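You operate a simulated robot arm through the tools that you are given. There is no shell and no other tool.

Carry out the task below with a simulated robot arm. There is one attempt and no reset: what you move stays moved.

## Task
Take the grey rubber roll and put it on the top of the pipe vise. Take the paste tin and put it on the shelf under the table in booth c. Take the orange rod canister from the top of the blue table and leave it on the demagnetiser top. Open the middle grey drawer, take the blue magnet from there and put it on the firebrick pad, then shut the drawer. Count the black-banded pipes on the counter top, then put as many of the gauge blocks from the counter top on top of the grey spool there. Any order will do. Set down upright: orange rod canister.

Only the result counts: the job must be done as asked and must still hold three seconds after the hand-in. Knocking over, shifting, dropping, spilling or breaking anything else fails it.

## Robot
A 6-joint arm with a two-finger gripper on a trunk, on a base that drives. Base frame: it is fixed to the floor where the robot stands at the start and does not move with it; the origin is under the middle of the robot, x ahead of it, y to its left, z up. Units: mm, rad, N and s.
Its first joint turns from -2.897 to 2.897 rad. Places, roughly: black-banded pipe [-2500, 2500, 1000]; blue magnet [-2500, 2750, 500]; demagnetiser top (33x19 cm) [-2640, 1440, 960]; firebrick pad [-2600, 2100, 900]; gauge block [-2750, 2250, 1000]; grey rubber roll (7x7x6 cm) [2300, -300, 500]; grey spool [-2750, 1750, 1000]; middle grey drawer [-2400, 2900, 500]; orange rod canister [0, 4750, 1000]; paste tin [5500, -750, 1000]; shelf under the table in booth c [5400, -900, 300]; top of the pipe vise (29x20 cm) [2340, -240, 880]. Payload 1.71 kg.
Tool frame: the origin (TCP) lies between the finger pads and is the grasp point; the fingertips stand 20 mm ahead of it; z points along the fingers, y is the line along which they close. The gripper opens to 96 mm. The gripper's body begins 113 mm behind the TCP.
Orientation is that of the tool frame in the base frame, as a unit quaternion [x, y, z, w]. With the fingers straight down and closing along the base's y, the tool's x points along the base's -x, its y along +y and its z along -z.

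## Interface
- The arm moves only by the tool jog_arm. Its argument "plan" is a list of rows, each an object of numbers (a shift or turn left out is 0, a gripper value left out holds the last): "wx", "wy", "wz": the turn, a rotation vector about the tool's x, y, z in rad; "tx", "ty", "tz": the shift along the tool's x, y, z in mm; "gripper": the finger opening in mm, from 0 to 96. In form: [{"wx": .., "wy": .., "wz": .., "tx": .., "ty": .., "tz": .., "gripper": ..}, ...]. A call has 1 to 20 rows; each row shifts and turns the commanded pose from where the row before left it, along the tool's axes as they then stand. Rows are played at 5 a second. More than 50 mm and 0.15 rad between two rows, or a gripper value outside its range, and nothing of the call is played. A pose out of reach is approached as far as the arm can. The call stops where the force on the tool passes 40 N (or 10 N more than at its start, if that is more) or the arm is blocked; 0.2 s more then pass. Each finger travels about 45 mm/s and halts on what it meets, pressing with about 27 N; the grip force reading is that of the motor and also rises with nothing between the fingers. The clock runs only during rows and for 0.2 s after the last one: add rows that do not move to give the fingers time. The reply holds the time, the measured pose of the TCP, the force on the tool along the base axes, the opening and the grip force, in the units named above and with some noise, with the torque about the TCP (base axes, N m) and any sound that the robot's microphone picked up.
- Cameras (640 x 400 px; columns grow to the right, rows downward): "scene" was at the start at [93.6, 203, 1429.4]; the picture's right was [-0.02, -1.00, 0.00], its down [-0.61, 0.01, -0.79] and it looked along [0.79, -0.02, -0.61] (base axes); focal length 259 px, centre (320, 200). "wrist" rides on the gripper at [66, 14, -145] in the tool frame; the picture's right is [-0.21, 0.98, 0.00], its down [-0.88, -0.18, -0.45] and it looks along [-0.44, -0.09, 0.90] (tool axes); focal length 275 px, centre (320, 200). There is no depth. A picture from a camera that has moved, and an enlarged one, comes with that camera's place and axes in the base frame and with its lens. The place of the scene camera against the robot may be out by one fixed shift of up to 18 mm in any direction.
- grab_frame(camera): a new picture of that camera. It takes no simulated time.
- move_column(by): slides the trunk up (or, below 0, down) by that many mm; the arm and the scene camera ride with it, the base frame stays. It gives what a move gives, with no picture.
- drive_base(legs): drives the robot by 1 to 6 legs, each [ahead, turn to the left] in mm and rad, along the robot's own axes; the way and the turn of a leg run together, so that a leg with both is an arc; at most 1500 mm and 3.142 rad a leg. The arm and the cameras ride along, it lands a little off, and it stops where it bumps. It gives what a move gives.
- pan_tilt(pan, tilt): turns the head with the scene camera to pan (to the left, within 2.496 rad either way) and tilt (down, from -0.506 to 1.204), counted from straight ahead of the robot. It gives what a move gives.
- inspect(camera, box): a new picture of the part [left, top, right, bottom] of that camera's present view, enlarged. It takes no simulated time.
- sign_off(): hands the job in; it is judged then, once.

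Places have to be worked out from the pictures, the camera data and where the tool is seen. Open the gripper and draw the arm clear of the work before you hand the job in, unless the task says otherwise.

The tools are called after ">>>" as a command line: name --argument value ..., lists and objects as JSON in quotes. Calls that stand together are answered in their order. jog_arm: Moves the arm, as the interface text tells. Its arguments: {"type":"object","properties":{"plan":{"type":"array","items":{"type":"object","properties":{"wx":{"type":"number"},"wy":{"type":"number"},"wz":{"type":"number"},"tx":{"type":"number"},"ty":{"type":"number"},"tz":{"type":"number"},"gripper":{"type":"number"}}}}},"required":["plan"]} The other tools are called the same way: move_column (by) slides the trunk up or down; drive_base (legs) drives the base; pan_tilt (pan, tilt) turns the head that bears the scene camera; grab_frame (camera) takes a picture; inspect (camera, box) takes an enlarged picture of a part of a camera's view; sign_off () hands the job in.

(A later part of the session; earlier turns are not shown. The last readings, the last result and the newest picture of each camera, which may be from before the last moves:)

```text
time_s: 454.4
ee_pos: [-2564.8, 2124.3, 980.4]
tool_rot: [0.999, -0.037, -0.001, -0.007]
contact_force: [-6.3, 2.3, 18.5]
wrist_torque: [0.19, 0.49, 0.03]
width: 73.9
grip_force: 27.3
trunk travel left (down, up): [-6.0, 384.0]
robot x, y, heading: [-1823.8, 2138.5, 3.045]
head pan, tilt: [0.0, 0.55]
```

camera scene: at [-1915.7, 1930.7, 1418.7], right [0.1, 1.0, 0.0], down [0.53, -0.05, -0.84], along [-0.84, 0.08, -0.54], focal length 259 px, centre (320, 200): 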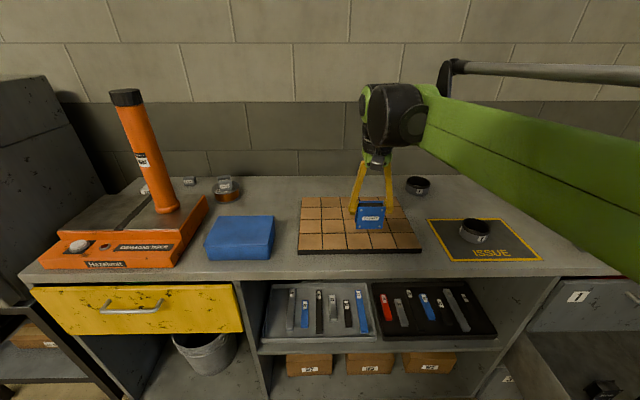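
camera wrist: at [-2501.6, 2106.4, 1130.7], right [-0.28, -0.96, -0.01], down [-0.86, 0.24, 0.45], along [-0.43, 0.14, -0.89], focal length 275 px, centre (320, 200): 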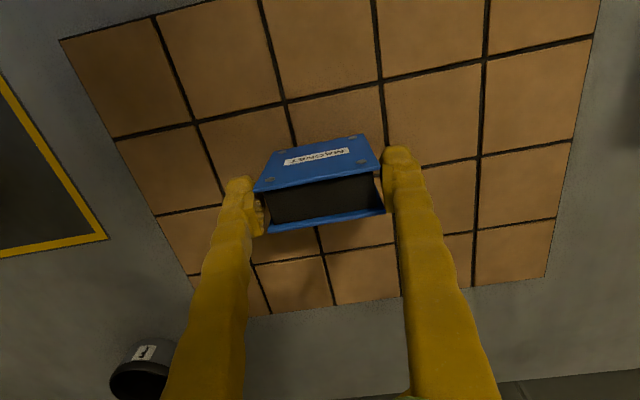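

Contact at about 20 N. I release slowly.

>>> jog_arm --plan '[{"tz": -0.5}, {"gripper": 77}, {"gripper": 80}, {"gripper": 86}, {"gripper": 92}, {}, {}]'

>>> inspect --camera "scene" --box '[330, 180, 400, 240]'

>>> grab_frame --camera "wrist"

```text
time_s: 455.9
ee_pos: [-2565.0, 2124.7, 978.8]
tool_rot: [0.999, -0.037, -0.001, -0.007]
contact_force: [0.1, -0.4, -0.6]
wrist_torque: [0.02, 0.02, 0.01]
width: 91.8
grip_force: 0.0
trunk travel left (down, up): [-6.0, 384.0]
robot x, y, heading: [-1828.0, 2136.1, 3.046]
head pan, tilt: [0.0, 0.55]
```

```text
6.67 times, centred on (365, 210) of scene
camera zoom: at [-1915.7, 1930.7, 1418.7], right [0.1, 1.0, 0.0], down [0.53, -0.05, -0.84], along [-0.84, 0.08, -0.54], focal length 1725 px, centre (20, 133)
```

zoom: 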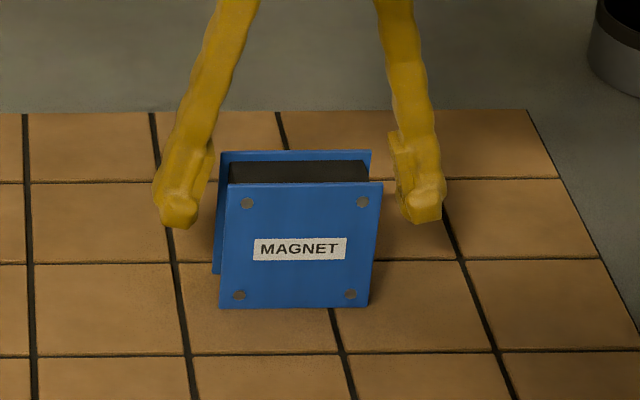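

```text
taken
camera wrist: at [-2501.1, 2105.9, 1125.1], right [-0.28, -0.96, -0.01], down [-0.86, 0.24, 0.45], along [-0.43, 0.14, -0.89], focal length 275 px, centre (320, 200)
```

wrist: 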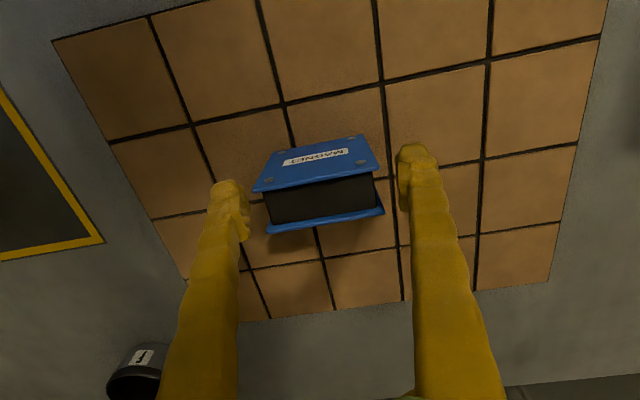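

The magnet stands on the pad. I lift straight up and check it stays.

>>> jog_arm --plan '[{"tz": -25}, {"tz": -45}, {"tz": -45}, {"tz": -20}, {"tx": 45}, {"tx": 45}, {}]'

>>> grab_frame --camera "scene"

>>> inspect --camera "scene" --box '[290, 150, 430, 260]'

```text
time_s: 457.6
ee_pos: [-2473.5, 2113.9, 1112.5]
tool_rot: [0.999, -0.038, -0.002, -0.007]
contact_force: [0.7, 0.1, 0.7]
wrist_torque: [0.01, 0.06, 0.01]
width: 92.1
grip_force: 0.1
trunk travel left (down, up): [-6.0, 384.0]
robot x, y, heading: [-1827.2, 2135.7, 3.047]
head pan, tilt: [0.0, 0.55]
```

```text
taken
camera scene: at [-1914.6, 1930.6, 1418.8], right [0.1, 1.0, 0.0], down [0.53, -0.05, -0.84], along [-0.84, 0.08, -0.54], focal length 259 px, centre (320, 200)
```

scene: 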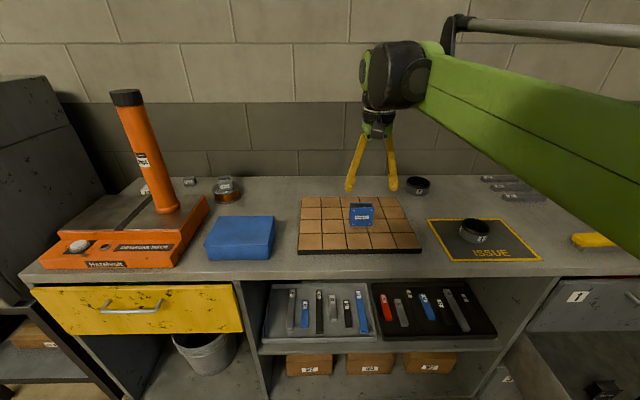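

```text
3.64 times, centred on (360, 205) of scene
camera zoom: at [-1914.6, 1930.6, 1418.8], right [0.1, 1.0, 0.0], down [0.53, -0.05, -0.84], along [-0.84, 0.08, -0.54], focal length 941 px, centre (174, 182)
```

zoom: 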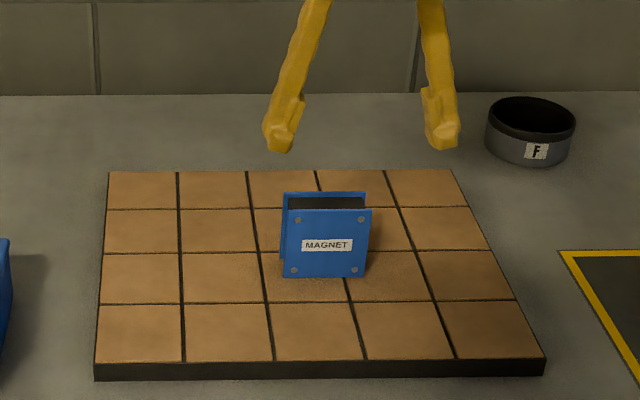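

Magnet is on the firebrick pad. Now I return to the drawer to shut it: back off, along the counter, and face it again.

>>> drive_base --legs '[[-560, 0], [0, -1.5], [790, 0], [0, 1.5]]'

>>> pan_tilt --pan 0.0 --tilt 0.6

>>> grab_frame --camera "scene"

```text
time_s: 478.4
ee_pos: [-1892.8, 2862.4, 1112.6]
tool_rot: [0.999, -0.04, -0.001, -0.007]
contact_force: [-0.5, -0.4, 0.4]
wrist_torque: [-0.05, 0.01, -0.02]
width: 91.9
grip_force: 0.1
trunk travel left (down, up): [-6.0, 384.0]
robot x, y, heading: [-1245.7, 2884.0, 3.043]
head pan, tilt: [0.0, 0.55]
```

```text
time_s: 479.0
ee_pos: [-1873.2, 2861.1, 1123.5]
tool_rot: [0.999, -0.04, -0.009, -0.007]
contact_force: [-0.2, -0.1, 0.9]
wrist_torque: [0.0, 0.11, -0.04]
width: 91.9
grip_force: 0.1
trunk travel left (down, up): [-6.0, 384.0]
robot x, y, heading: [-1246.2, 2882.0, 3.04]
head pan, tilt: [0.0, 0.6]
```

```text
taken
camera scene: at [-1327.8, 2678.8, 1414.6], right [0.1, 1.0, 0.0], down [0.57, -0.06, -0.82], along [-0.81, 0.08, -0.57], focal length 259 px, centre (320, 200)
```

scene: 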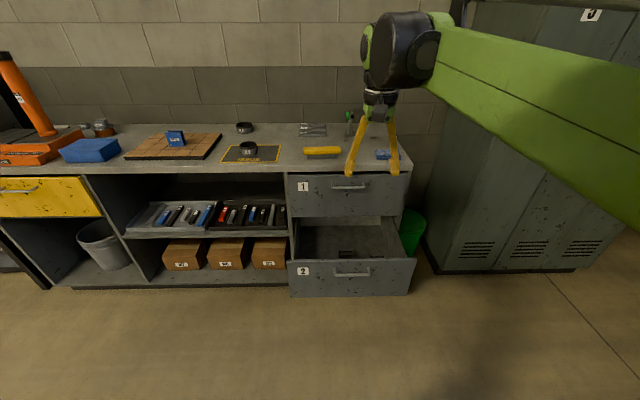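

The drawer is still open ~283 mm. I back up 140 mm, close the fingers and tilt the tool to prepare for pushing the panel just below the handle.

>>> drive_base --legs '[[-140, 0]]'

>>> jog_arm --plan '[{"wy": -0.137, "gripper": 0}, {"wy": -0.137}, {"wy": -0.137}, {"wy": -0.137}, {"wy": -0.137}, {"wy": -0.137}, {"tx": -31, "tz": 33.2}, {"tx": -31, "tz": 33.2}, {"tx": -31, "tz": 33.2}, {"tx": -31, "tz": 33.2}, {}]'

>>> grab_frame --camera "wrist"

```text
time_s: 480.6
ee_pos: [-1736.3, 2844.4, 1121.5]
tool_rot: [0.999, -0.037, -0.009, -0.008]
contact_force: [-0.6, 0.6, 0.0]
wrist_torque: [-0.01, -0.02, 0.01]
width: 91.8
grip_force: 0.0
trunk travel left (down, up): [-6.0, 384.0]
robot x, y, heading: [-1104.1, 2870.3, 3.043]
head pan, tilt: [0.0, 0.6]
```

```text
time_s: 483.0
ee_pos: [-1904.6, 2857.1, 1135.5]
tool_rot: [0.91, -0.03, -0.414, -0.021]
contact_force: [-0.2, 0.1, -0.1]
wrist_torque: [-0.01, 0.0, 0.02]
width: 0.3
grip_force: 27.1
trunk travel left (down, up): [-6.0, 384.0]
robot x, y, heading: [-1103.1, 2870.5, 3.044]
head pan, tilt: [0.0, 0.6]
```

```text
taken
camera wrist: at [-1753.9, 2832.9, 1182.2], right [-0.21, -0.97, 0.14], down [-0.23, 0.19, 0.96], along [-0.95, 0.17, -0.26], focal length 275 px, centre (320, 200)
```

wrist: 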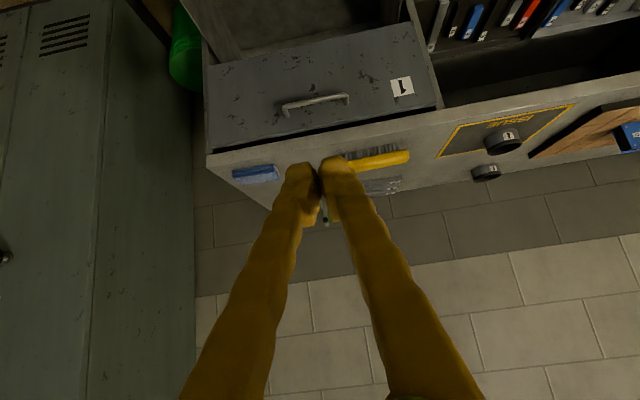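

I move slightly forward and right, then lower in front of the drawer panel.

>>> jog_arm --plan '[{"tx": -16.5, "ty": -5, "tz": 19}, {"tx": -16.5, "ty": -5, "tz": 19}, {"tx": 34.2, "tz": 29.9}, {"tx": 34.2, "tz": 29.9}, {"tx": 34.2, "tz": 29.9}, {"tx": 34.2, "tz": 29.9}, {"tx": 34.2, "tz": 29.9}, {"tx": 34.2, "tz": 29.9}, {"tx": 34.2, "tz": 29.9}, {"tx": 34.2, "tz": 29.9}, {"tx": 34.2, "tz": 29.9}, {"tx": 34.2, "tz": 29.9}, {}]'

>>> grab_frame --camera "wrist"

>>> grab_frame --camera "scene"

```text
time_s: 485.8
ee_pos: [-1948.2, 2876.8, 681.7]
tool_rot: [0.91, -0.03, -0.414, -0.022]
contact_force: [-0.4, -0.1, 0.0]
wrist_torque: [0.0, 0.0, 0.0]
width: 0.0
grip_force: 26.8
trunk travel left (down, up): [-6.0, 384.0]
robot x, y, heading: [-1102.6, 2872.3, 3.048]
head pan, tilt: [0.0, 0.6]
```

```text
taken
camera wrist: at [-1798.0, 2853.8, 728.4], right [-0.21, -0.97, 0.14], down [-0.23, 0.19, 0.96], along [-0.95, 0.17, -0.26], focal length 275 px, centre (320, 200)
```

wrist: 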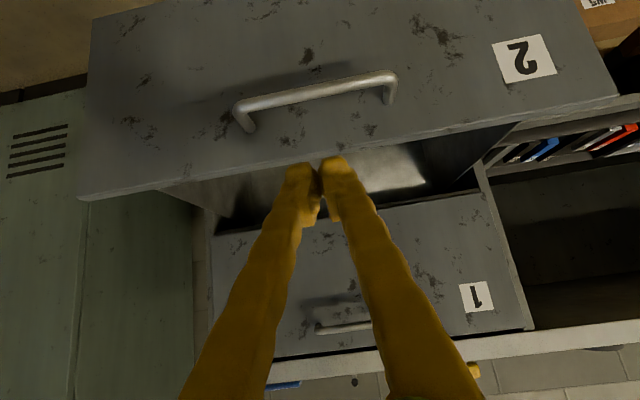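

```text
taken
camera scene: at [-1190.2, 2664.8, 1414.2], right [0.09, 1.0, 0.0], down [0.58, -0.05, -0.82], along [-0.81, 0.08, -0.58], focal length 259 px, centre (320, 200)
```

scene: 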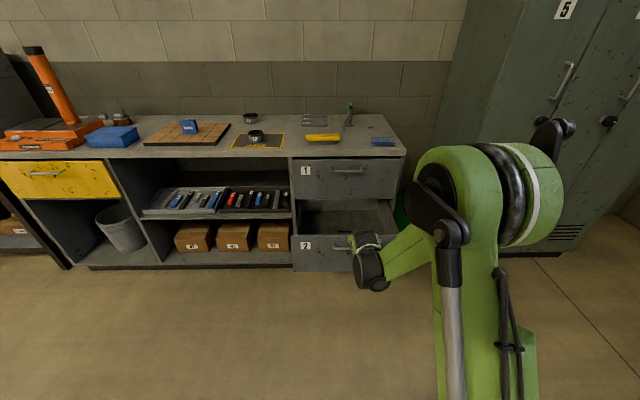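

The bar is at x≈−2012, 40 mm ahead of the fingertips. I lower to z≈500, below the handle.

>>> jog_arm --plan '[{"tx": 34.2, "tz": 29.9}, {"tx": 34.2, "tz": 29.9}, {"tx": 34.2, "tz": 29.9}, {"tx": 34.2, "tz": 29.9}, {}]'

>>> grab_frame --camera "wrist"

```text
time_s: 487.0
ee_pos: [-1950.9, 2879.9, 503.3]
tool_rot: [0.91, -0.031, -0.413, -0.022]
contact_force: [0.3, -0.7, 0.4]
wrist_torque: [0.01, -0.03, 0.01]
width: 0.0
grip_force: 27.1
trunk travel left (down, up): [-6.0, 384.0]
robot x, y, heading: [-1102.9, 2869.4, 3.044]
head pan, tilt: [0.0, 0.6]
```

```text
taken
camera wrist: at [-1799.7, 2855.6, 548.7], right [-0.21, -0.97, 0.14], down [-0.23, 0.19, 0.96], along [-0.95, 0.17, -0.26], focal length 275 px, centre (320, 200)
```

wrist: 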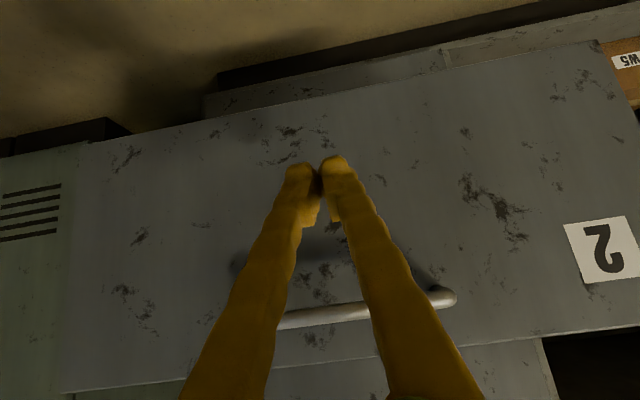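

Fingertips face the panel below the handle. I push by driving forward, first 200 mm.

>>> drive_base --legs '[[200, 0]]'

>>> grab_frame --camera "wrist"

>>> inspect --camera "scene" --box '[270, 150, 430, 290]'

```text
time_s: 489.0
ee_pos: [-2152.6, 2899.8, 502.2]
tool_rot: [0.91, -0.032, -0.413, -0.022]
contact_force: [0.2, 0.1, 0.5]
wrist_torque: [-0.03, 0.02, -0.02]
width: 0.0
grip_force: 29.7
trunk travel left (down, up): [-6.0, 384.0]
robot x, y, heading: [-1304.6, 2890.7, 3.046]
head pan, tilt: [0.0, 0.6]
```

```text
taken
camera wrist: at [-2001.7, 2875.3, 549.0], right [-0.21, -0.97, 0.14], down [-0.23, 0.19, 0.96], along [-0.95, 0.17, -0.26], focal length 275 px, centre (320, 200)
```

wrist: 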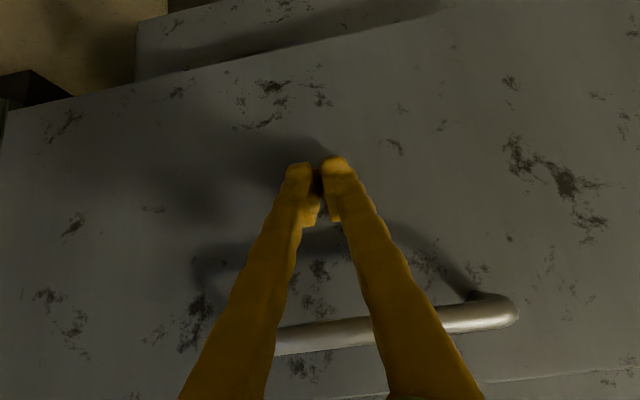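

```text
2.86 times, centred on (350, 220) of scene
camera zoom: at [-1392.3, 2684.1, 1414.2], right [0.1, 1.0, 0.0], down [0.58, -0.06, -0.82], along [-0.81, 0.08, -0.58], focal length 739 px, centre (234, 143)
```

zoom: 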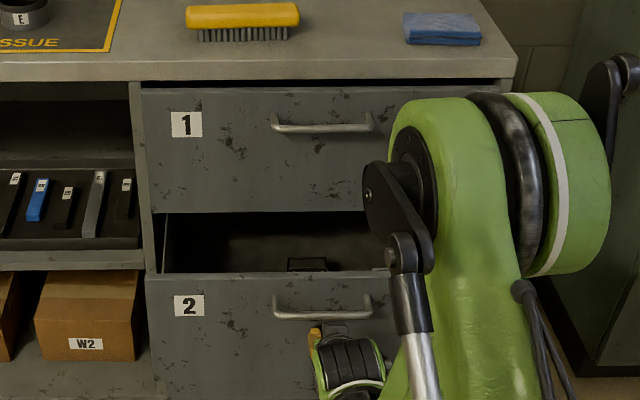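

The drawer is moving in with little force. I push 110 mm more.

>>> drive_base --legs '[[110, 0]]'

>>> inspect --camera "scene" --box '[270, 150, 430, 290]'

>>> grab_frame --camera "wrist"

```text
time_s: 490.4
ee_pos: [-2256.5, 2908.0, 515.2]
tool_rot: [0.907, -0.031, -0.42, -0.023]
contact_force: [0.2, 0.6, 1.5]
wrist_torque: [0.0, 0.02, 0.01]
width: 0.2
grip_force: 29.4
trunk travel left (down, up): [-6.0, 384.0]
robot x, y, heading: [-1414.9, 2897.8, 3.049]
head pan, tilt: [0.0, 0.6]
```

```text
2.86 times, centred on (350, 220) of scene
camera zoom: at [-1502.1, 2694.4, 1414.2], right [0.09, 1.0, 0.0], down [0.58, -0.05, -0.82], along [-0.81, 0.08, -0.58], focal length 739 px, centre (234, 143)
```

zoom: 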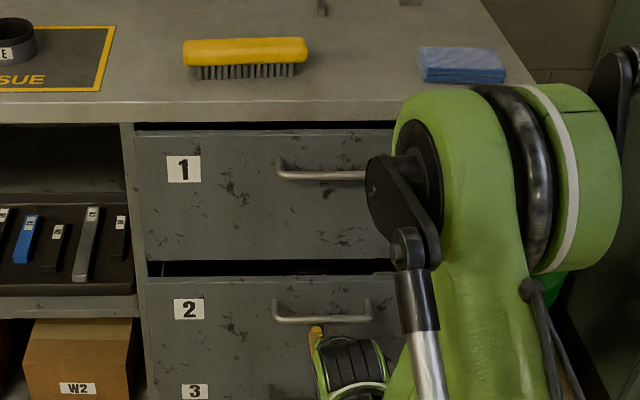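

```text
taken
camera wrist: at [-2103.8, 2883.7, 559.1], right [-0.2, -0.97, 0.14], down [-0.21, 0.19, 0.96], along [-0.96, 0.17, -0.24], focal length 275 px, centre (320, 200)
```

wrist: 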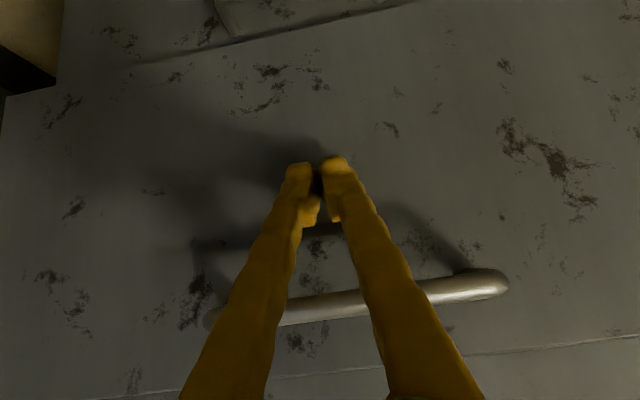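

About 40 mm remain. I continue with smaller pushes.

>>> drive_base --legs '[[30, 0]]'

>>> inspect --camera "scene" --box '[270, 170, 430, 310]'

```text
time_s: 491.3
ee_pos: [-2277.0, 2909.2, 526.8]
tool_rot: [0.903, -0.029, -0.427, -0.022]
contact_force: [0.6, 0.6, -0.4]
wrist_torque: [0.02, -0.01, 0.04]
width: 0.0
grip_force: 29.5
trunk travel left (down, up): [-6.0, 384.0]
robot x, y, heading: [-1441.9, 2904.0, 3.049]
head pan, tilt: [0.0, 0.6]
```

```text
2.86 times, centred on (350, 240) of scene
camera zoom: at [-1531.8, 2697.2, 1414.2], right [0.09, 1.0, 0.0], down [0.58, -0.05, -0.82], along [-0.81, 0.08, -0.58], focal length 739 px, centre (234, 86)
```

zoom: 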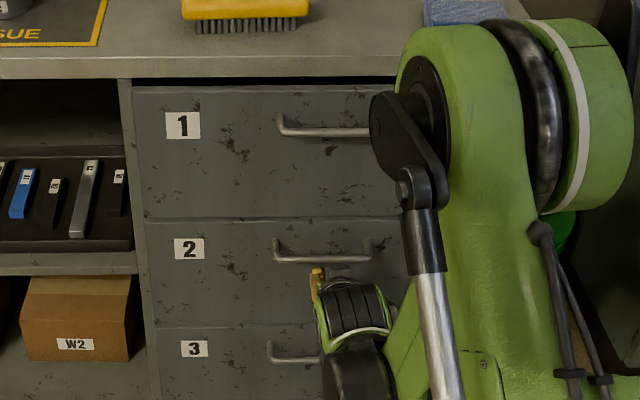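

Almost flush. I zoom in on the drawer edges to judge the remaining gap.

>>> inspect --camera "scene" --box '[295, 190, 345, 310]'

>>> grab_frame --camera "wrist"

```text
3.33 times, centred on (320, 250) of scene
camera zoom: at [-1531.8, 2697.2, 1414.2], right [0.09, 1.0, 0.0], down [0.58, -0.05, -0.82], along [-0.81, 0.08, -0.58], focal length 863 px, centre (320, 33)
```

zoom: 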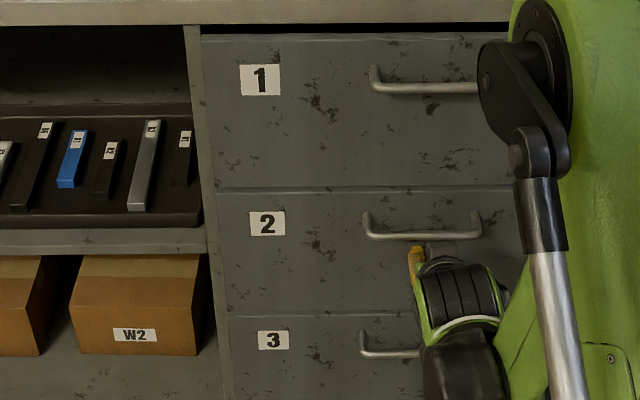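

```text
taken
camera wrist: at [-2125.2, 2885.4, 569.1], right [-0.2, -0.97, 0.14], down [-0.2, 0.19, 0.96], along [-0.96, 0.17, -0.23], focal length 275 px, centre (320, 200)
```

wrist: 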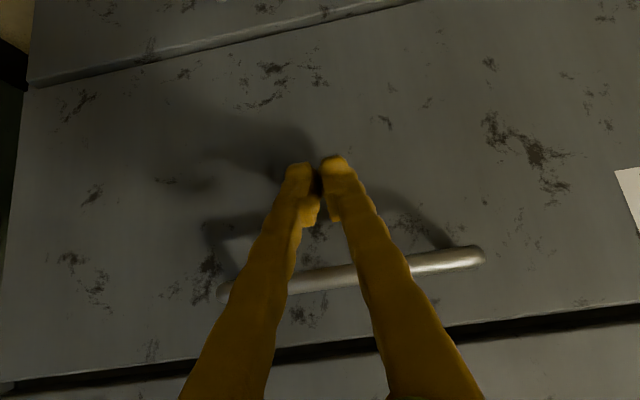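

The bar is still ~15 mm out from its closed position. I lower the fingers a little to stay clear of the handle and push the remaining distance with small jog steps.

>>> jog_arm --plan '[{"tx": 7.7, "tz": 6.3}, {"tx": 7.7, "tz": 6.3}, {"tx": -2.5, "tz": 3.1}, {"tx": -2.5, "tz": 3.1}, {}]'

>>> grab_frame --camera "wrist"

```text
time_s: 492.5
ee_pos: [-2288.4, 2908.7, 528.2]
tool_rot: [0.9, -0.03, -0.434, -0.023]
contact_force: [-1.3, 1.1, -0.4]
wrist_torque: [0.0, 0.0, -0.01]
width: 0.0
grip_force: 29.7
out of reach, approached as far as the arm can: row 1, 2
trunk travel left (down, up): [-6.0, 384.0]
robot x, y, heading: [-1447.8, 2904.0, 3.047]
head pan, tilt: [0.0, 0.6]
```

```text
taken
camera wrist: at [-2136.3, 2885.8, 567.8], right [-0.2, -0.97, 0.15], down [-0.19, 0.18, 0.97], along [-0.96, 0.17, -0.22], focal length 275 px, centre (320, 200)
```

wrist: 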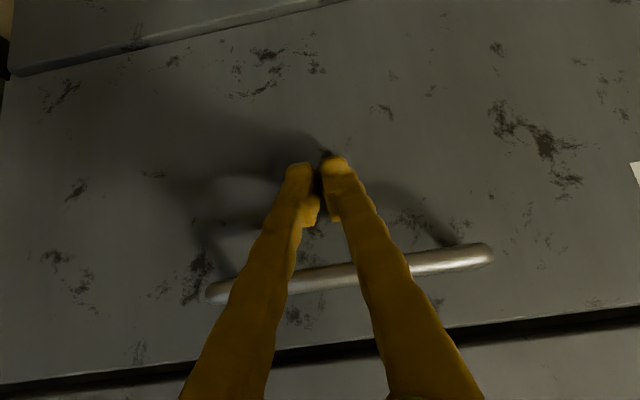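

I continue pushing forward in small jog steps, watching the force.

>>> jog_arm --plan '[{"tx": -2.5, "tz": 3.1}, {"tx": -2.5, "tz": 3.1}, {"tx": -2.5, "tz": 3.1}, {}]'

>>> grab_frame --camera "wrist"

```text
time_s: 493.1
ee_pos: [-2283.1, 2909.5, 540.0]
tool_rot: [0.898, -0.03, -0.439, -0.022]
contact_force: [-0.5, -1.0, -0.2]
wrist_torque: [0.02, 0.05, -0.03]
width: 0.0
grip_force: 29.5
trunk travel left (down, up): [-6.0, 384.0]
robot x, y, heading: [-1444.6, 2901.2, 3.049]
head pan, tilt: [0.0, 0.6]
stopped in row 2: the force on the tool passed its limit at 49 N (the readings are from after the stop); the commanded pose is now the measured one
```

```text
taken
camera wrist: at [-2131.1, 2885.3, 578.3], right [-0.2, -0.97, 0.15], down [-0.17, 0.18, 0.97], along [-0.96, 0.17, -0.21], focal length 275 px, centre (320, 200)
```

wrist: 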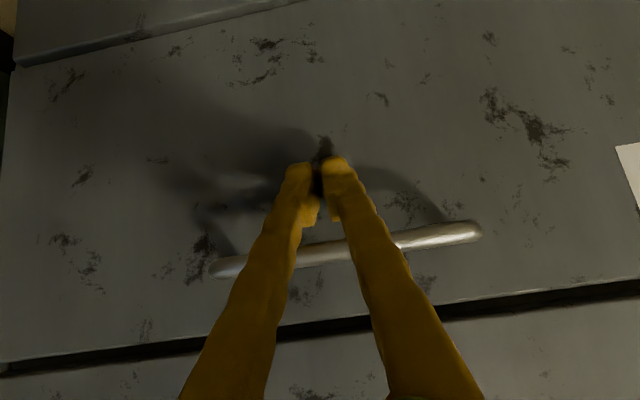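

The rising fingers touched the handle bar from below; the arm is at its low-reach limit here. I back off, drive back 130 mm for more reach, and come in lower.

>>> jog_arm --plan '[{"tx": 6.1, "tz": -7.9}, {"tx": 12.3, "tz": -15.8}, {"tx": 18.4, "tz": -23.6}, {}]'

>>> drive_base --legs '[[-130, 0]]'

>>> jog_arm --plan '[{"wy": 0.08}, {"tx": -17, "tz": 18}, {"tx": 17.8, "tz": 16.8}, {"tx": 17.8, "tz": 16.8}, {"tx": 17.8, "tz": 16.8}, {}]'

>>> grab_frame --camera "wrist"

>>> grab_frame --camera "scene"

```text
time_s: 494.1
ee_pos: [-2254.3, 2902.7, 563.0]
tool_rot: [0.899, -0.029, -0.437, -0.022]
contact_force: [0.5, 0.6, 1.0]
wrist_torque: [-0.03, 0.01, 0.02]
width: 0.0
grip_force: 29.6
out of reach, approached as far as the arm can: row 2, 3
trunk travel left (down, up): [-6.0, 384.0]
robot x, y, heading: [-1444.9, 2901.1, 3.048]
head pan, tilt: [0.0, 0.6]
```

```text
time_s: 495.6
ee_pos: [-2126.7, 2888.7, 563.7]
tool_rot: [0.899, -0.029, -0.437, -0.022]
contact_force: [1.2, 0.1, -1.2]
wrist_torque: [0.01, -0.01, 0.0]
width: 0.0
grip_force: 29.6
trunk travel left (down, up): [-6.0, 384.0]
robot x, y, heading: [-1317.2, 2893.8, 3.05]
head pan, tilt: [0.0, 0.6]
```

```text
time_s: 497.0
ee_pos: [-2148.0, 2890.4, 507.6]
tool_rot: [0.913, -0.031, -0.407, -0.022]
contact_force: [0.4, -0.6, -0.1]
wrist_torque: [0.03, 0.02, 0.02]
width: 0.1
grip_force: 28.8
out of reach, approached as far as the arm can: row 5
trunk travel left (down, up): [-6.0, 384.0]
robot x, y, heading: [-1317.9, 2892.1, 3.051]
head pan, tilt: [0.0, 0.6]
```

```text
taken
camera wrist: at [-1998.5, 2865.8, 556.3], right [-0.21, -0.97, 0.14], down [-0.24, 0.19, 0.95], along [-0.95, 0.17, -0.27], focal length 275 px, centre (320, 200)
```

wrist: 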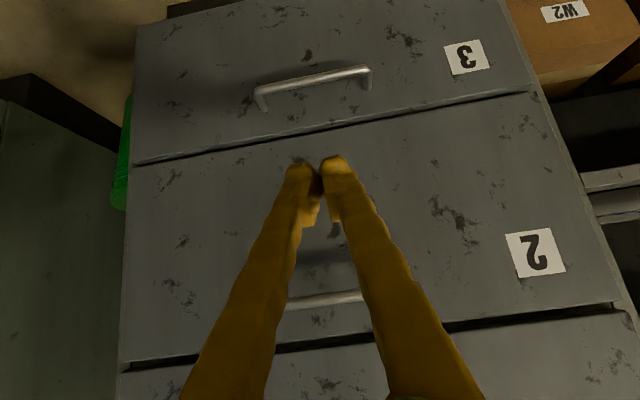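

```text
taken
camera scene: at [-1402.8, 2685.1, 1414.2], right [0.09, 1.0, 0.0], down [0.58, -0.05, -0.82], along [-0.81, 0.08, -0.58], focal length 259 px, centre (320, 200)
```

scene: 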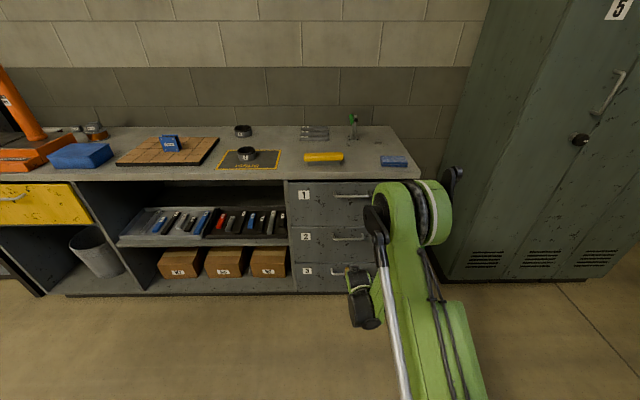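

>>> inspect --camera "wrist" --box '[440, 60, 640, 200]'

>>> inspect --camera "wrist" --box '[480, 250, 640, 350]'

>>> inspect --camera "scene" --box '[280, 180, 380, 300]'

```text
2.86 times, centred on (540, 130) of wrist
camera zoom: at [-1998.5, 2865.8, 556.3], right [-0.21, -0.97, 0.14], down [-0.24, 0.19, 0.95], along [-0.95, 0.17, -0.27], focal length 786 px, centre (-309, 400)
```

zoom: 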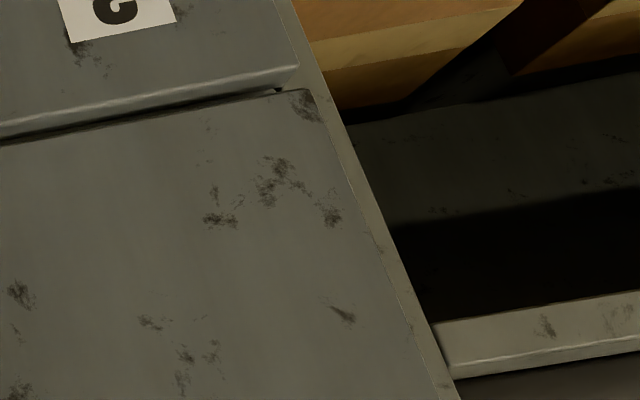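

```text
4.00 times, centred on (560, 300) of wrist
camera zoom: at [-1998.5, 2865.8, 556.3], right [-0.21, -0.97, 0.14], down [-0.24, 0.19, 0.95], along [-0.95, 0.17, -0.27], focal length 1101 px, centre (-640, -200)
```

zoom: 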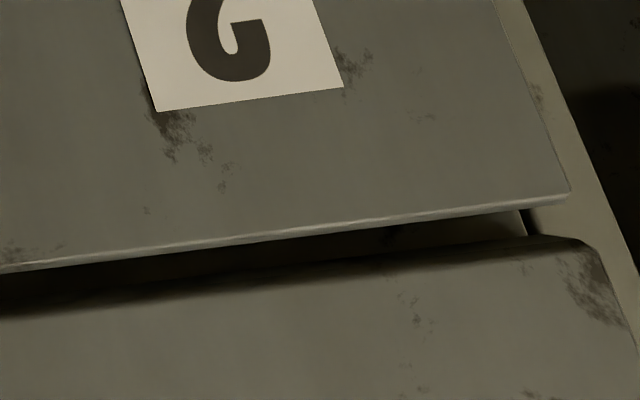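

```text
3.33 times, centred on (330, 240) of scene
camera zoom: at [-1402.8, 2685.1, 1414.2], right [0.09, 1.0, 0.0], down [0.58, -0.05, -0.82], along [-0.81, 0.08, -0.58], focal length 863 px, centre (287, 67)
```

zoom: 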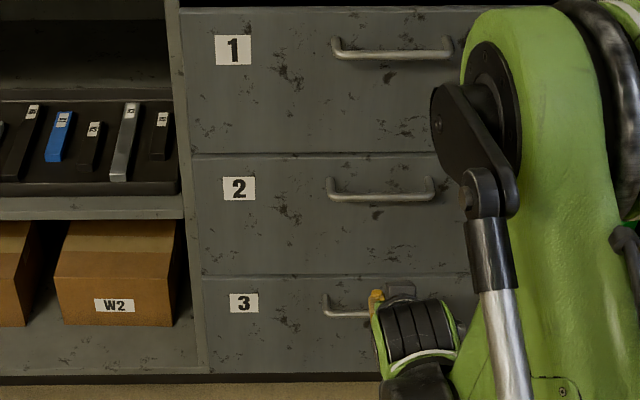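

>>> inspect --camera "scene" --box '[283, 215, 323, 240]'

>>> inspect --camera "scene" --box '[283, 250, 323, 275]'

```text
16.00 times, centred on (303, 228) of scene
camera zoom: at [-1402.8, 2685.1, 1414.2], right [0.09, 1.0, 0.0], down [0.58, -0.05, -0.82], along [-0.81, 0.08, -0.58], focal length 4141 px, centre (592, -240)
```

zoom: 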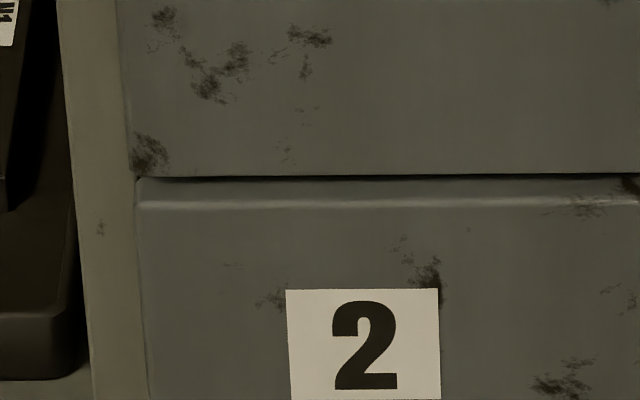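

```text
16.00 times, centred on (303, 262) of scene
camera zoom: at [-1402.8, 2685.1, 1414.2], right [0.09, 1.0, 0.0], down [0.58, -0.05, -0.82], along [-0.81, 0.08, -0.58], focal length 4141 px, centre (592, -800)
```

zoom: 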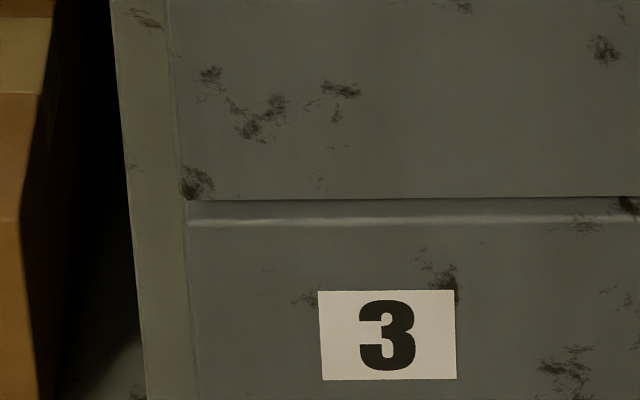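

The seams suggest the drawer is within a few mm of closed. I'll give it a firm final push with more reach and lower fingers: drive 60 mm, re-level height, then step forward until firm contact.

>>> drive_base --legs '[[60, 0]]'

>>> jog_arm --plan '[{"tx": -13.4, "tz": 14.9}, {"tx": -13.4, "tz": 14.9}, {"tx": 11, "tz": 10}, {}]'

>>> grab_frame --camera "wrist"

```text
time_s: 498.1
ee_pos: [-2209.5, 2896.0, 506.5]
tool_rot: [0.912, -0.03, -0.408, -0.022]
contact_force: [-0.5, -0.4, 1.0]
wrist_torque: [-0.01, 0.01, -0.01]
width: 0.2
grip_force: 30.0
trunk travel left (down, up): [-6.0, 384.0]
robot x, y, heading: [-1380.0, 2893.9, 3.049]
head pan, tilt: [0.0, 0.6]
```

```text
time_s: 499.1
ee_pos: [-2242.7, 2898.2, 505.7]
tool_rot: [0.91, -0.03, -0.413, -0.022]
contact_force: [0.2, 0.4, -0.6]
wrist_torque: [0.01, 0.0, -0.02]
width: 0.0
grip_force: 29.4
trunk travel left (down, up): [-6.0, 384.0]
robot x, y, heading: [-1379.6, 2898.1, 3.051]
head pan, tilt: [0.0, 0.6]
```

```text
taken
camera wrist: at [-2092.3, 2874.2, 551.1], right [-0.21, -0.97, 0.14], down [-0.23, 0.19, 0.96], along [-0.95, 0.17, -0.26], focal length 275 px, centre (320, 200)
```

wrist: 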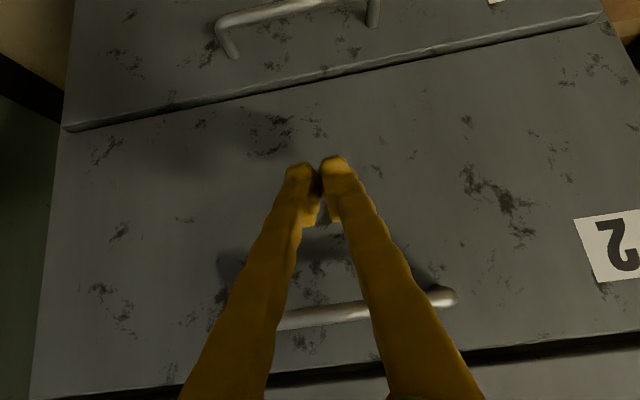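

Now I step forward onto the panel.

>>> jog_arm --plan '[{"tx": -6.6, "tz": 7.6}, {"tx": -6.6, "tz": 7.6}, {"tx": -6.6, "tz": 7.6}, {"tx": -3.3, "tz": 3.8}, {"tx": -3.3, "tz": 3.8}, {}]'

>>> grab_frame --camera "wrist"

```text
time_s: 500.4
ee_pos: [-2282.9, 2900.9, 504.5]
tool_rot: [0.91, -0.03, -0.413, -0.022]
contact_force: [0.0, -0.2, -0.7]
wrist_torque: [-0.01, 0.01, 0.02]
width: 0.3
grip_force: 29.6
trunk travel left (down, up): [-6.0, 384.0]
robot x, y, heading: [-1377.5, 2899.2, 3.048]
head pan, tilt: [0.0, 0.6]
```

```text
taken
camera wrist: at [-2132.2, 2877.5, 551.6], right [-0.21, -0.97, 0.14], down [-0.23, 0.19, 0.96], along [-0.95, 0.17, -0.26], focal length 275 px, centre (320, 200)
```

wrist: 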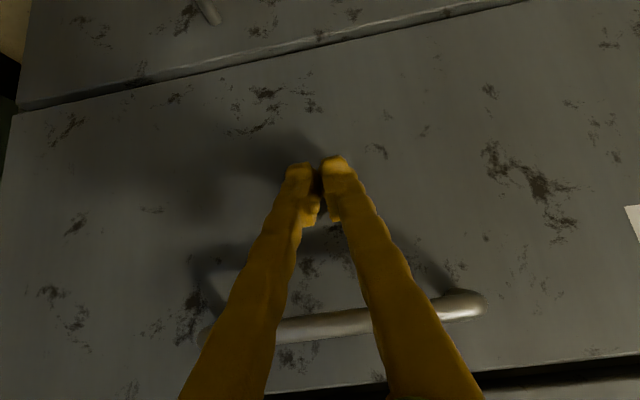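

No contact yet; continuing in 4 mm steps.

>>> jog_arm --plan '[{"tx": -2.6, "tz": 3}, {"tx": -2.6, "tz": 3}, {"tx": -2.6, "tz": 3}, {"tx": -2.6, "tz": 3}, {}]'

>>> grab_frame --camera "wrist"

>>> inspect --camera "scene" --box '[270, 180, 400, 300]'

```text
time_s: 501.4
ee_pos: [-2286.1, 2901.7, 518.8]
tool_rot: [0.908, -0.029, -0.417, -0.022]
contact_force: [0.2, -0.5, -0.6]
wrist_torque: [0.0, 0.04, 0.0]
width: 0.0
grip_force: 29.3
trunk travel left (down, up): [-6.0, 384.0]
robot x, y, heading: [-1376.5, 2895.9, 3.047]
head pan, tilt: [0.0, 0.6]
stopped in row 4: the force on the tool passed its limit at 49 N (the readings are from after the stop); the commanded pose is now the measured one
```

```text
taken
camera wrist: at [-2133.9, 2877.4, 563.5], right [-0.21, -0.97, 0.14], down [-0.22, 0.19, 0.96], along [-0.95, 0.17, -0.25], focal length 275 px, centre (320, 200)
```

wrist: 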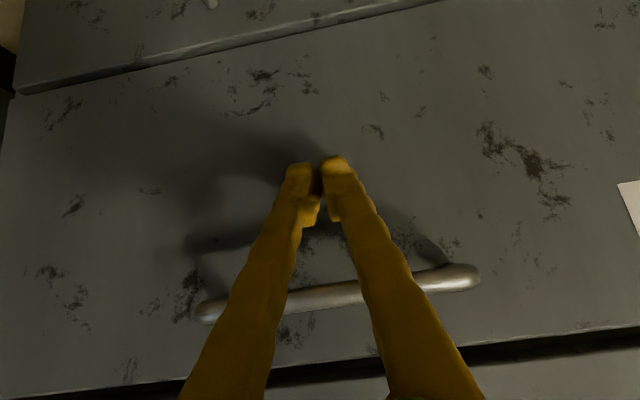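

```text
3.33 times, centred on (335, 240) of scene
camera zoom: at [-1463.7, 2690.7, 1414.3], right [0.09, 1.0, 0.0], down [0.58, -0.05, -0.82], along [-0.81, 0.08, -0.58], focal length 863 px, centre (270, 67)
```

zoom: 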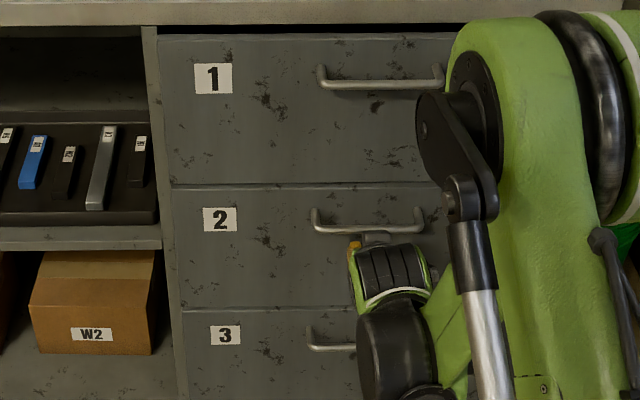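

Firm stop at 49 N with the panel not yielding, and label 2's position matches the closed state to ~1–2 mm: the drawer is shut. I back the robot straight away.

>>> drive_base --legs '[[-250, 0]]'

>>> grab_frame --camera "wrist"

>>> grab_frame --camera "scene"

>>> inspect --camera "scene" --box '[260, 160, 430, 280]'

```text
time_s: 503.6
ee_pos: [-2042.8, 2874.9, 517.1]
tool_rot: [0.908, -0.028, -0.418, -0.022]
contact_force: [0.4, -0.2, -0.7]
wrist_torque: [-0.01, 0.02, 0.0]
width: 0.1
grip_force: 29.1
trunk travel left (down, up): [-6.0, 384.0]
robot x, y, heading: [-1134.1, 2876.3, 3.053]
head pan, tilt: [0.0, 0.6]
```

```text
taken
camera wrist: at [-1890.4, 2852.3, 562.9], right [-0.2, -0.97, 0.14], down [-0.22, 0.18, 0.96], along [-0.95, 0.16, -0.25], focal length 275 px, centre (320, 200)
```

wrist: 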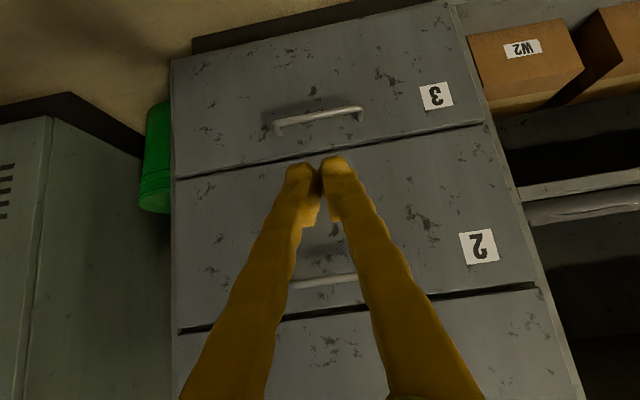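

```text
taken
camera scene: at [-1218.7, 2668.1, 1414.2], right [0.09, 1.0, 0.0], down [0.58, -0.05, -0.82], along [-0.81, 0.07, -0.58], focal length 259 px, centre (320, 200)
```

scene: 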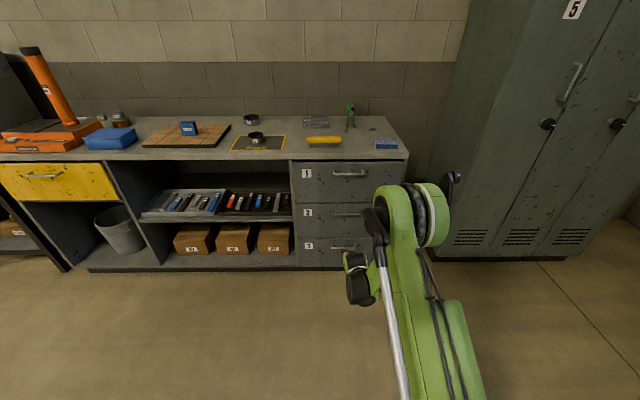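

```text
3.33 times, centred on (345, 220) of scene
camera zoom: at [-1218.7, 2668.1, 1414.2], right [0.09, 1.0, 0.0], down [0.58, -0.05, -0.82], along [-0.81, 0.07, -0.58], focal length 863 px, centre (237, 133)
```

zoom: 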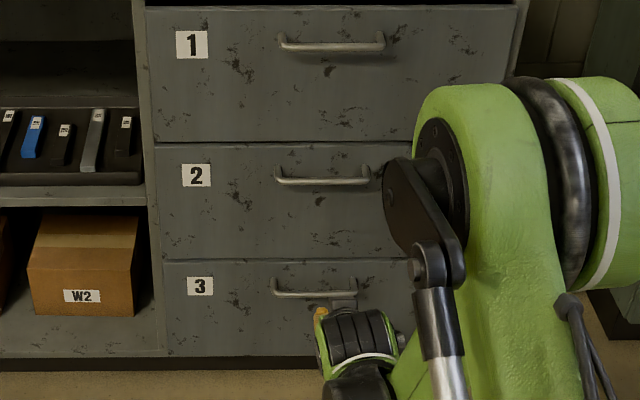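

>>> inspect --camera "scene" --box '[293, 190, 333, 215]'

>>> inspect --camera "scene" --box '[293, 225, 333, 250]'

>>> inspect --camera "scene" --box '[330, 160, 390, 250]'

```text
16.00 times, centred on (313, 202) of scene
camera zoom: at [-1218.7, 2668.1, 1414.2], right [0.09, 1.0, 0.0], down [0.58, -0.05, -0.82], along [-0.81, 0.07, -0.58], focal length 4141 px, centre (432, 160)
```

zoom: 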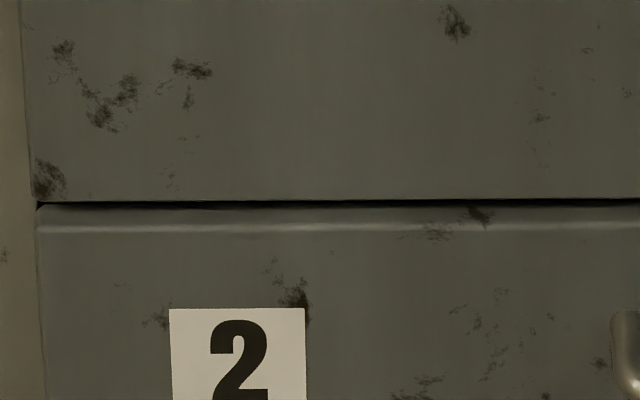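

```text
16.00 times, centred on (313, 238) of scene
camera zoom: at [-1218.7, 2668.1, 1414.2], right [0.09, 1.0, 0.0], down [0.58, -0.05, -0.82], along [-0.81, 0.07, -0.58], focal length 4141 px, centre (432, -400)
```

zoom: 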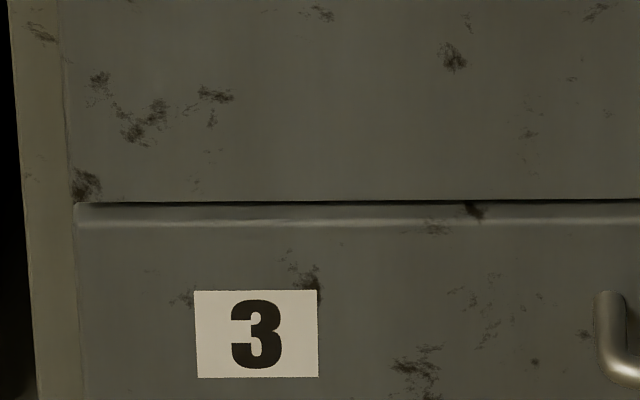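

```text
4.44 times, centred on (360, 205) of scene
camera zoom: at [-1218.7, 2668.1, 1414.2], right [0.09, 1.0, 0.0], down [0.58, -0.05, -0.82], along [-0.81, 0.07, -0.58], focal length 1150 px, centre (142, 178)
```

zoom: 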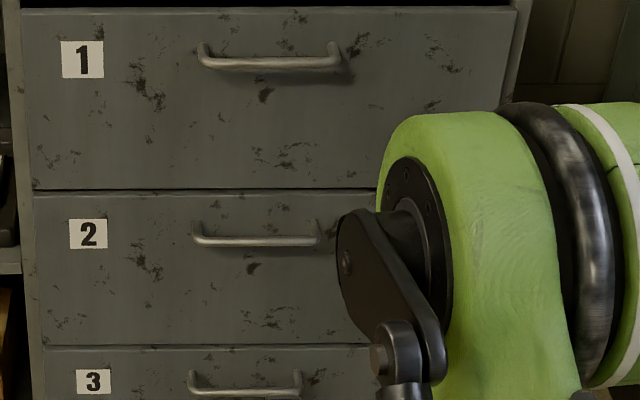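

The drawer is flush to within a couple of millimetres. I open the gripper, raise the arm clear, and do a final check of the counter.

>>> jog_arm --plan '[{"tx": 26, "tz": -30, "gripper": 90}, {"tx": 26, "tz": -30}, {"tx": -34, "tz": -29.5}, {"tx": -34, "tz": -29.5}, {"tx": -34, "tz": -29.5}, {"tx": -34, "tz": -29.5}, {"tx": -34, "tz": -29.5}, {"tx": -34, "tz": -29.5}, {"tx": -34, "tz": -29.5}, {"tx": -34, "tz": -29.5}, {}]'

>>> pan_tilt --pan 0.7 --tilt 0.35

>>> grab_frame --camera "scene"

>>> inspect --camera "scene" --box '[180, 120, 440, 280]'

```text
time_s: 506.1
ee_pos: [-1953.3, 2864.6, 895.2]
tool_rot: [0.904, -0.028, -0.426, -0.023]
contact_force: [0.0, 0.0, -0.3]
wrist_torque: [-0.03, -0.02, 0.04]
width: 90.2
grip_force: 0.0
out of reach, approached as far as the arm can: row 2
trunk travel left (down, up): [-6.0, 384.0]
robot x, y, heading: [-1129.1, 2870.9, 3.057]
head pan, tilt: [0.0, 0.6]
```

```text
time_s: 507.1
ee_pos: [-1954.3, 2862.8, 894.4]
tool_rot: [0.904, -0.029, -0.425, -0.023]
contact_force: [1.1, 0.8, -1.1]
wrist_torque: [0.03, 0.03, -0.01]
width: 90.1
grip_force: 0.0
trunk travel left (down, up): [-6.0, 384.0]
robot x, y, heading: [-1133.7, 2875.0, 3.054]
head pan, tilt: [0.7, 0.351]
```

```text
taken
camera scene: at [-1207.2, 2606.9, 1437.2], right [-0.57, 0.82, -0.01], down [0.3, 0.2, -0.93], along [-0.76, -0.54, -0.36], focal length 259 px, centre (320, 200)
```

scene: 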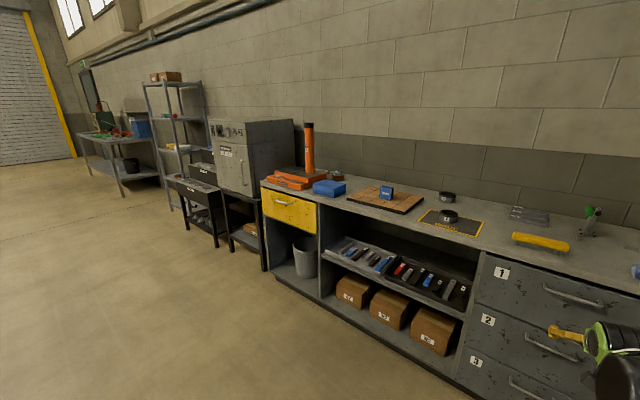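

```text
2.46 times, centred on (310, 200) of scene
camera zoom: at [-1207.2, 2606.9, 1437.2], right [-0.57, 0.82, -0.01], down [0.3, 0.2, -0.93], along [-0.76, -0.54, -0.36], focal length 637 px, centre (345, 200)
```

zoom: 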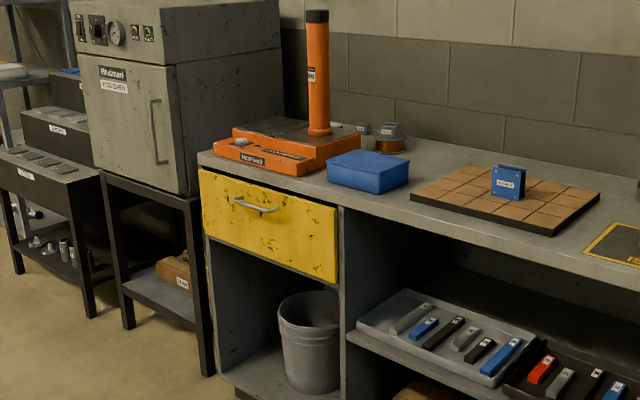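

Everything on the counter looks right. From this oblique angle I check the drawer's flushness and the spool stack.

>>> inspect --camera "scene" --box '[450, 240, 560, 390]'

>>> inspect --camera "scene" --box '[290, 150, 360, 200]'

```text
2.67 times, centred on (505, 315) of scene
camera zoom: at [-1207.2, 2606.9, 1437.2], right [-0.57, 0.82, -0.01], down [0.3, 0.2, -0.93], along [-0.76, -0.54, -0.36], focal length 690 px, centre (-173, -107)
```

zoom: 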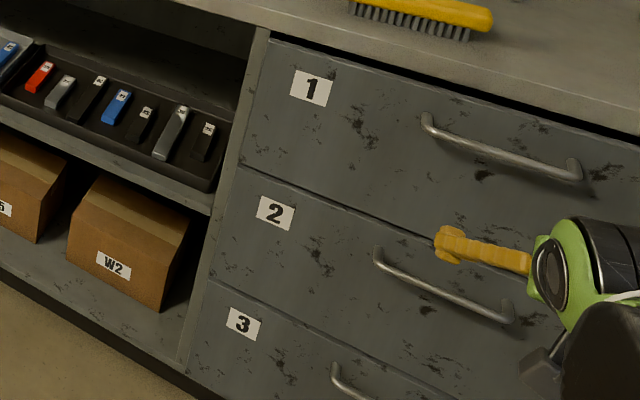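

```text
8.00 times, centred on (325, 175) of scene
camera zoom: at [-1207.2, 2606.9, 1437.2], right [-0.57, 0.82, -0.01], down [0.3, 0.2, -0.93], along [-0.76, -0.54, -0.36], focal length 2070 px, centre (280, 400)
```

zoom: 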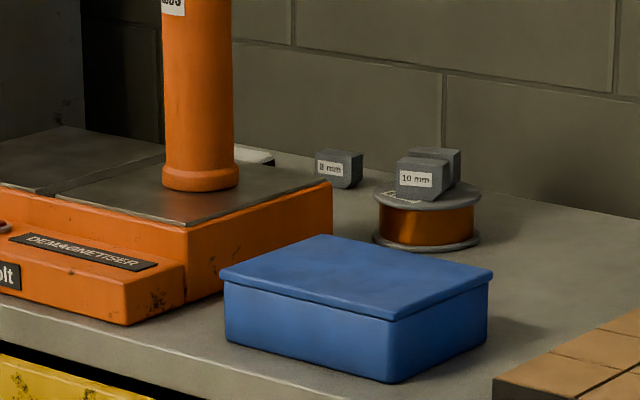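

All five goals look satisfied: two gauge blocks on the spool (matching the two black-banded pipes), the canister upright, the magnet on the pad and the drawer flush. I back off a little more with the gripper open, then hand in.

>>> drive_base --legs '[[-200, 0]]'

>>> grab_frame --camera "scene"

```text
time_s: 509.1
ee_pos: [-1750.3, 2842.9, 894.3]
tool_rot: [0.904, -0.027, -0.426, -0.022]
contact_force: [0.5, 0.0, 0.7]
wrist_torque: [-0.01, -0.02, 0.0]
width: 89.7
grip_force: 0.1
trunk travel left (down, up): [-6.0, 384.0]
robot x, y, heading: [-933.8, 2858.0, 3.053]
head pan, tilt: [0.7, 0.351]
```

```text
taken
camera scene: at [-1003.4, 2588.6, 1437.2], right [-0.57, 0.82, -0.01], down [0.3, 0.2, -0.93], along [-0.76, -0.54, -0.35], focal length 259 px, centre (320, 200)
```

scene: 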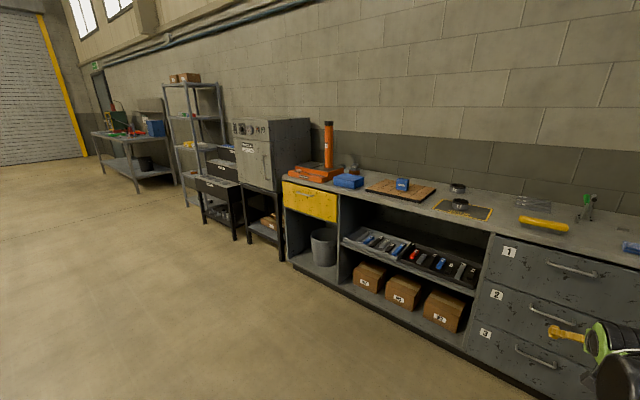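

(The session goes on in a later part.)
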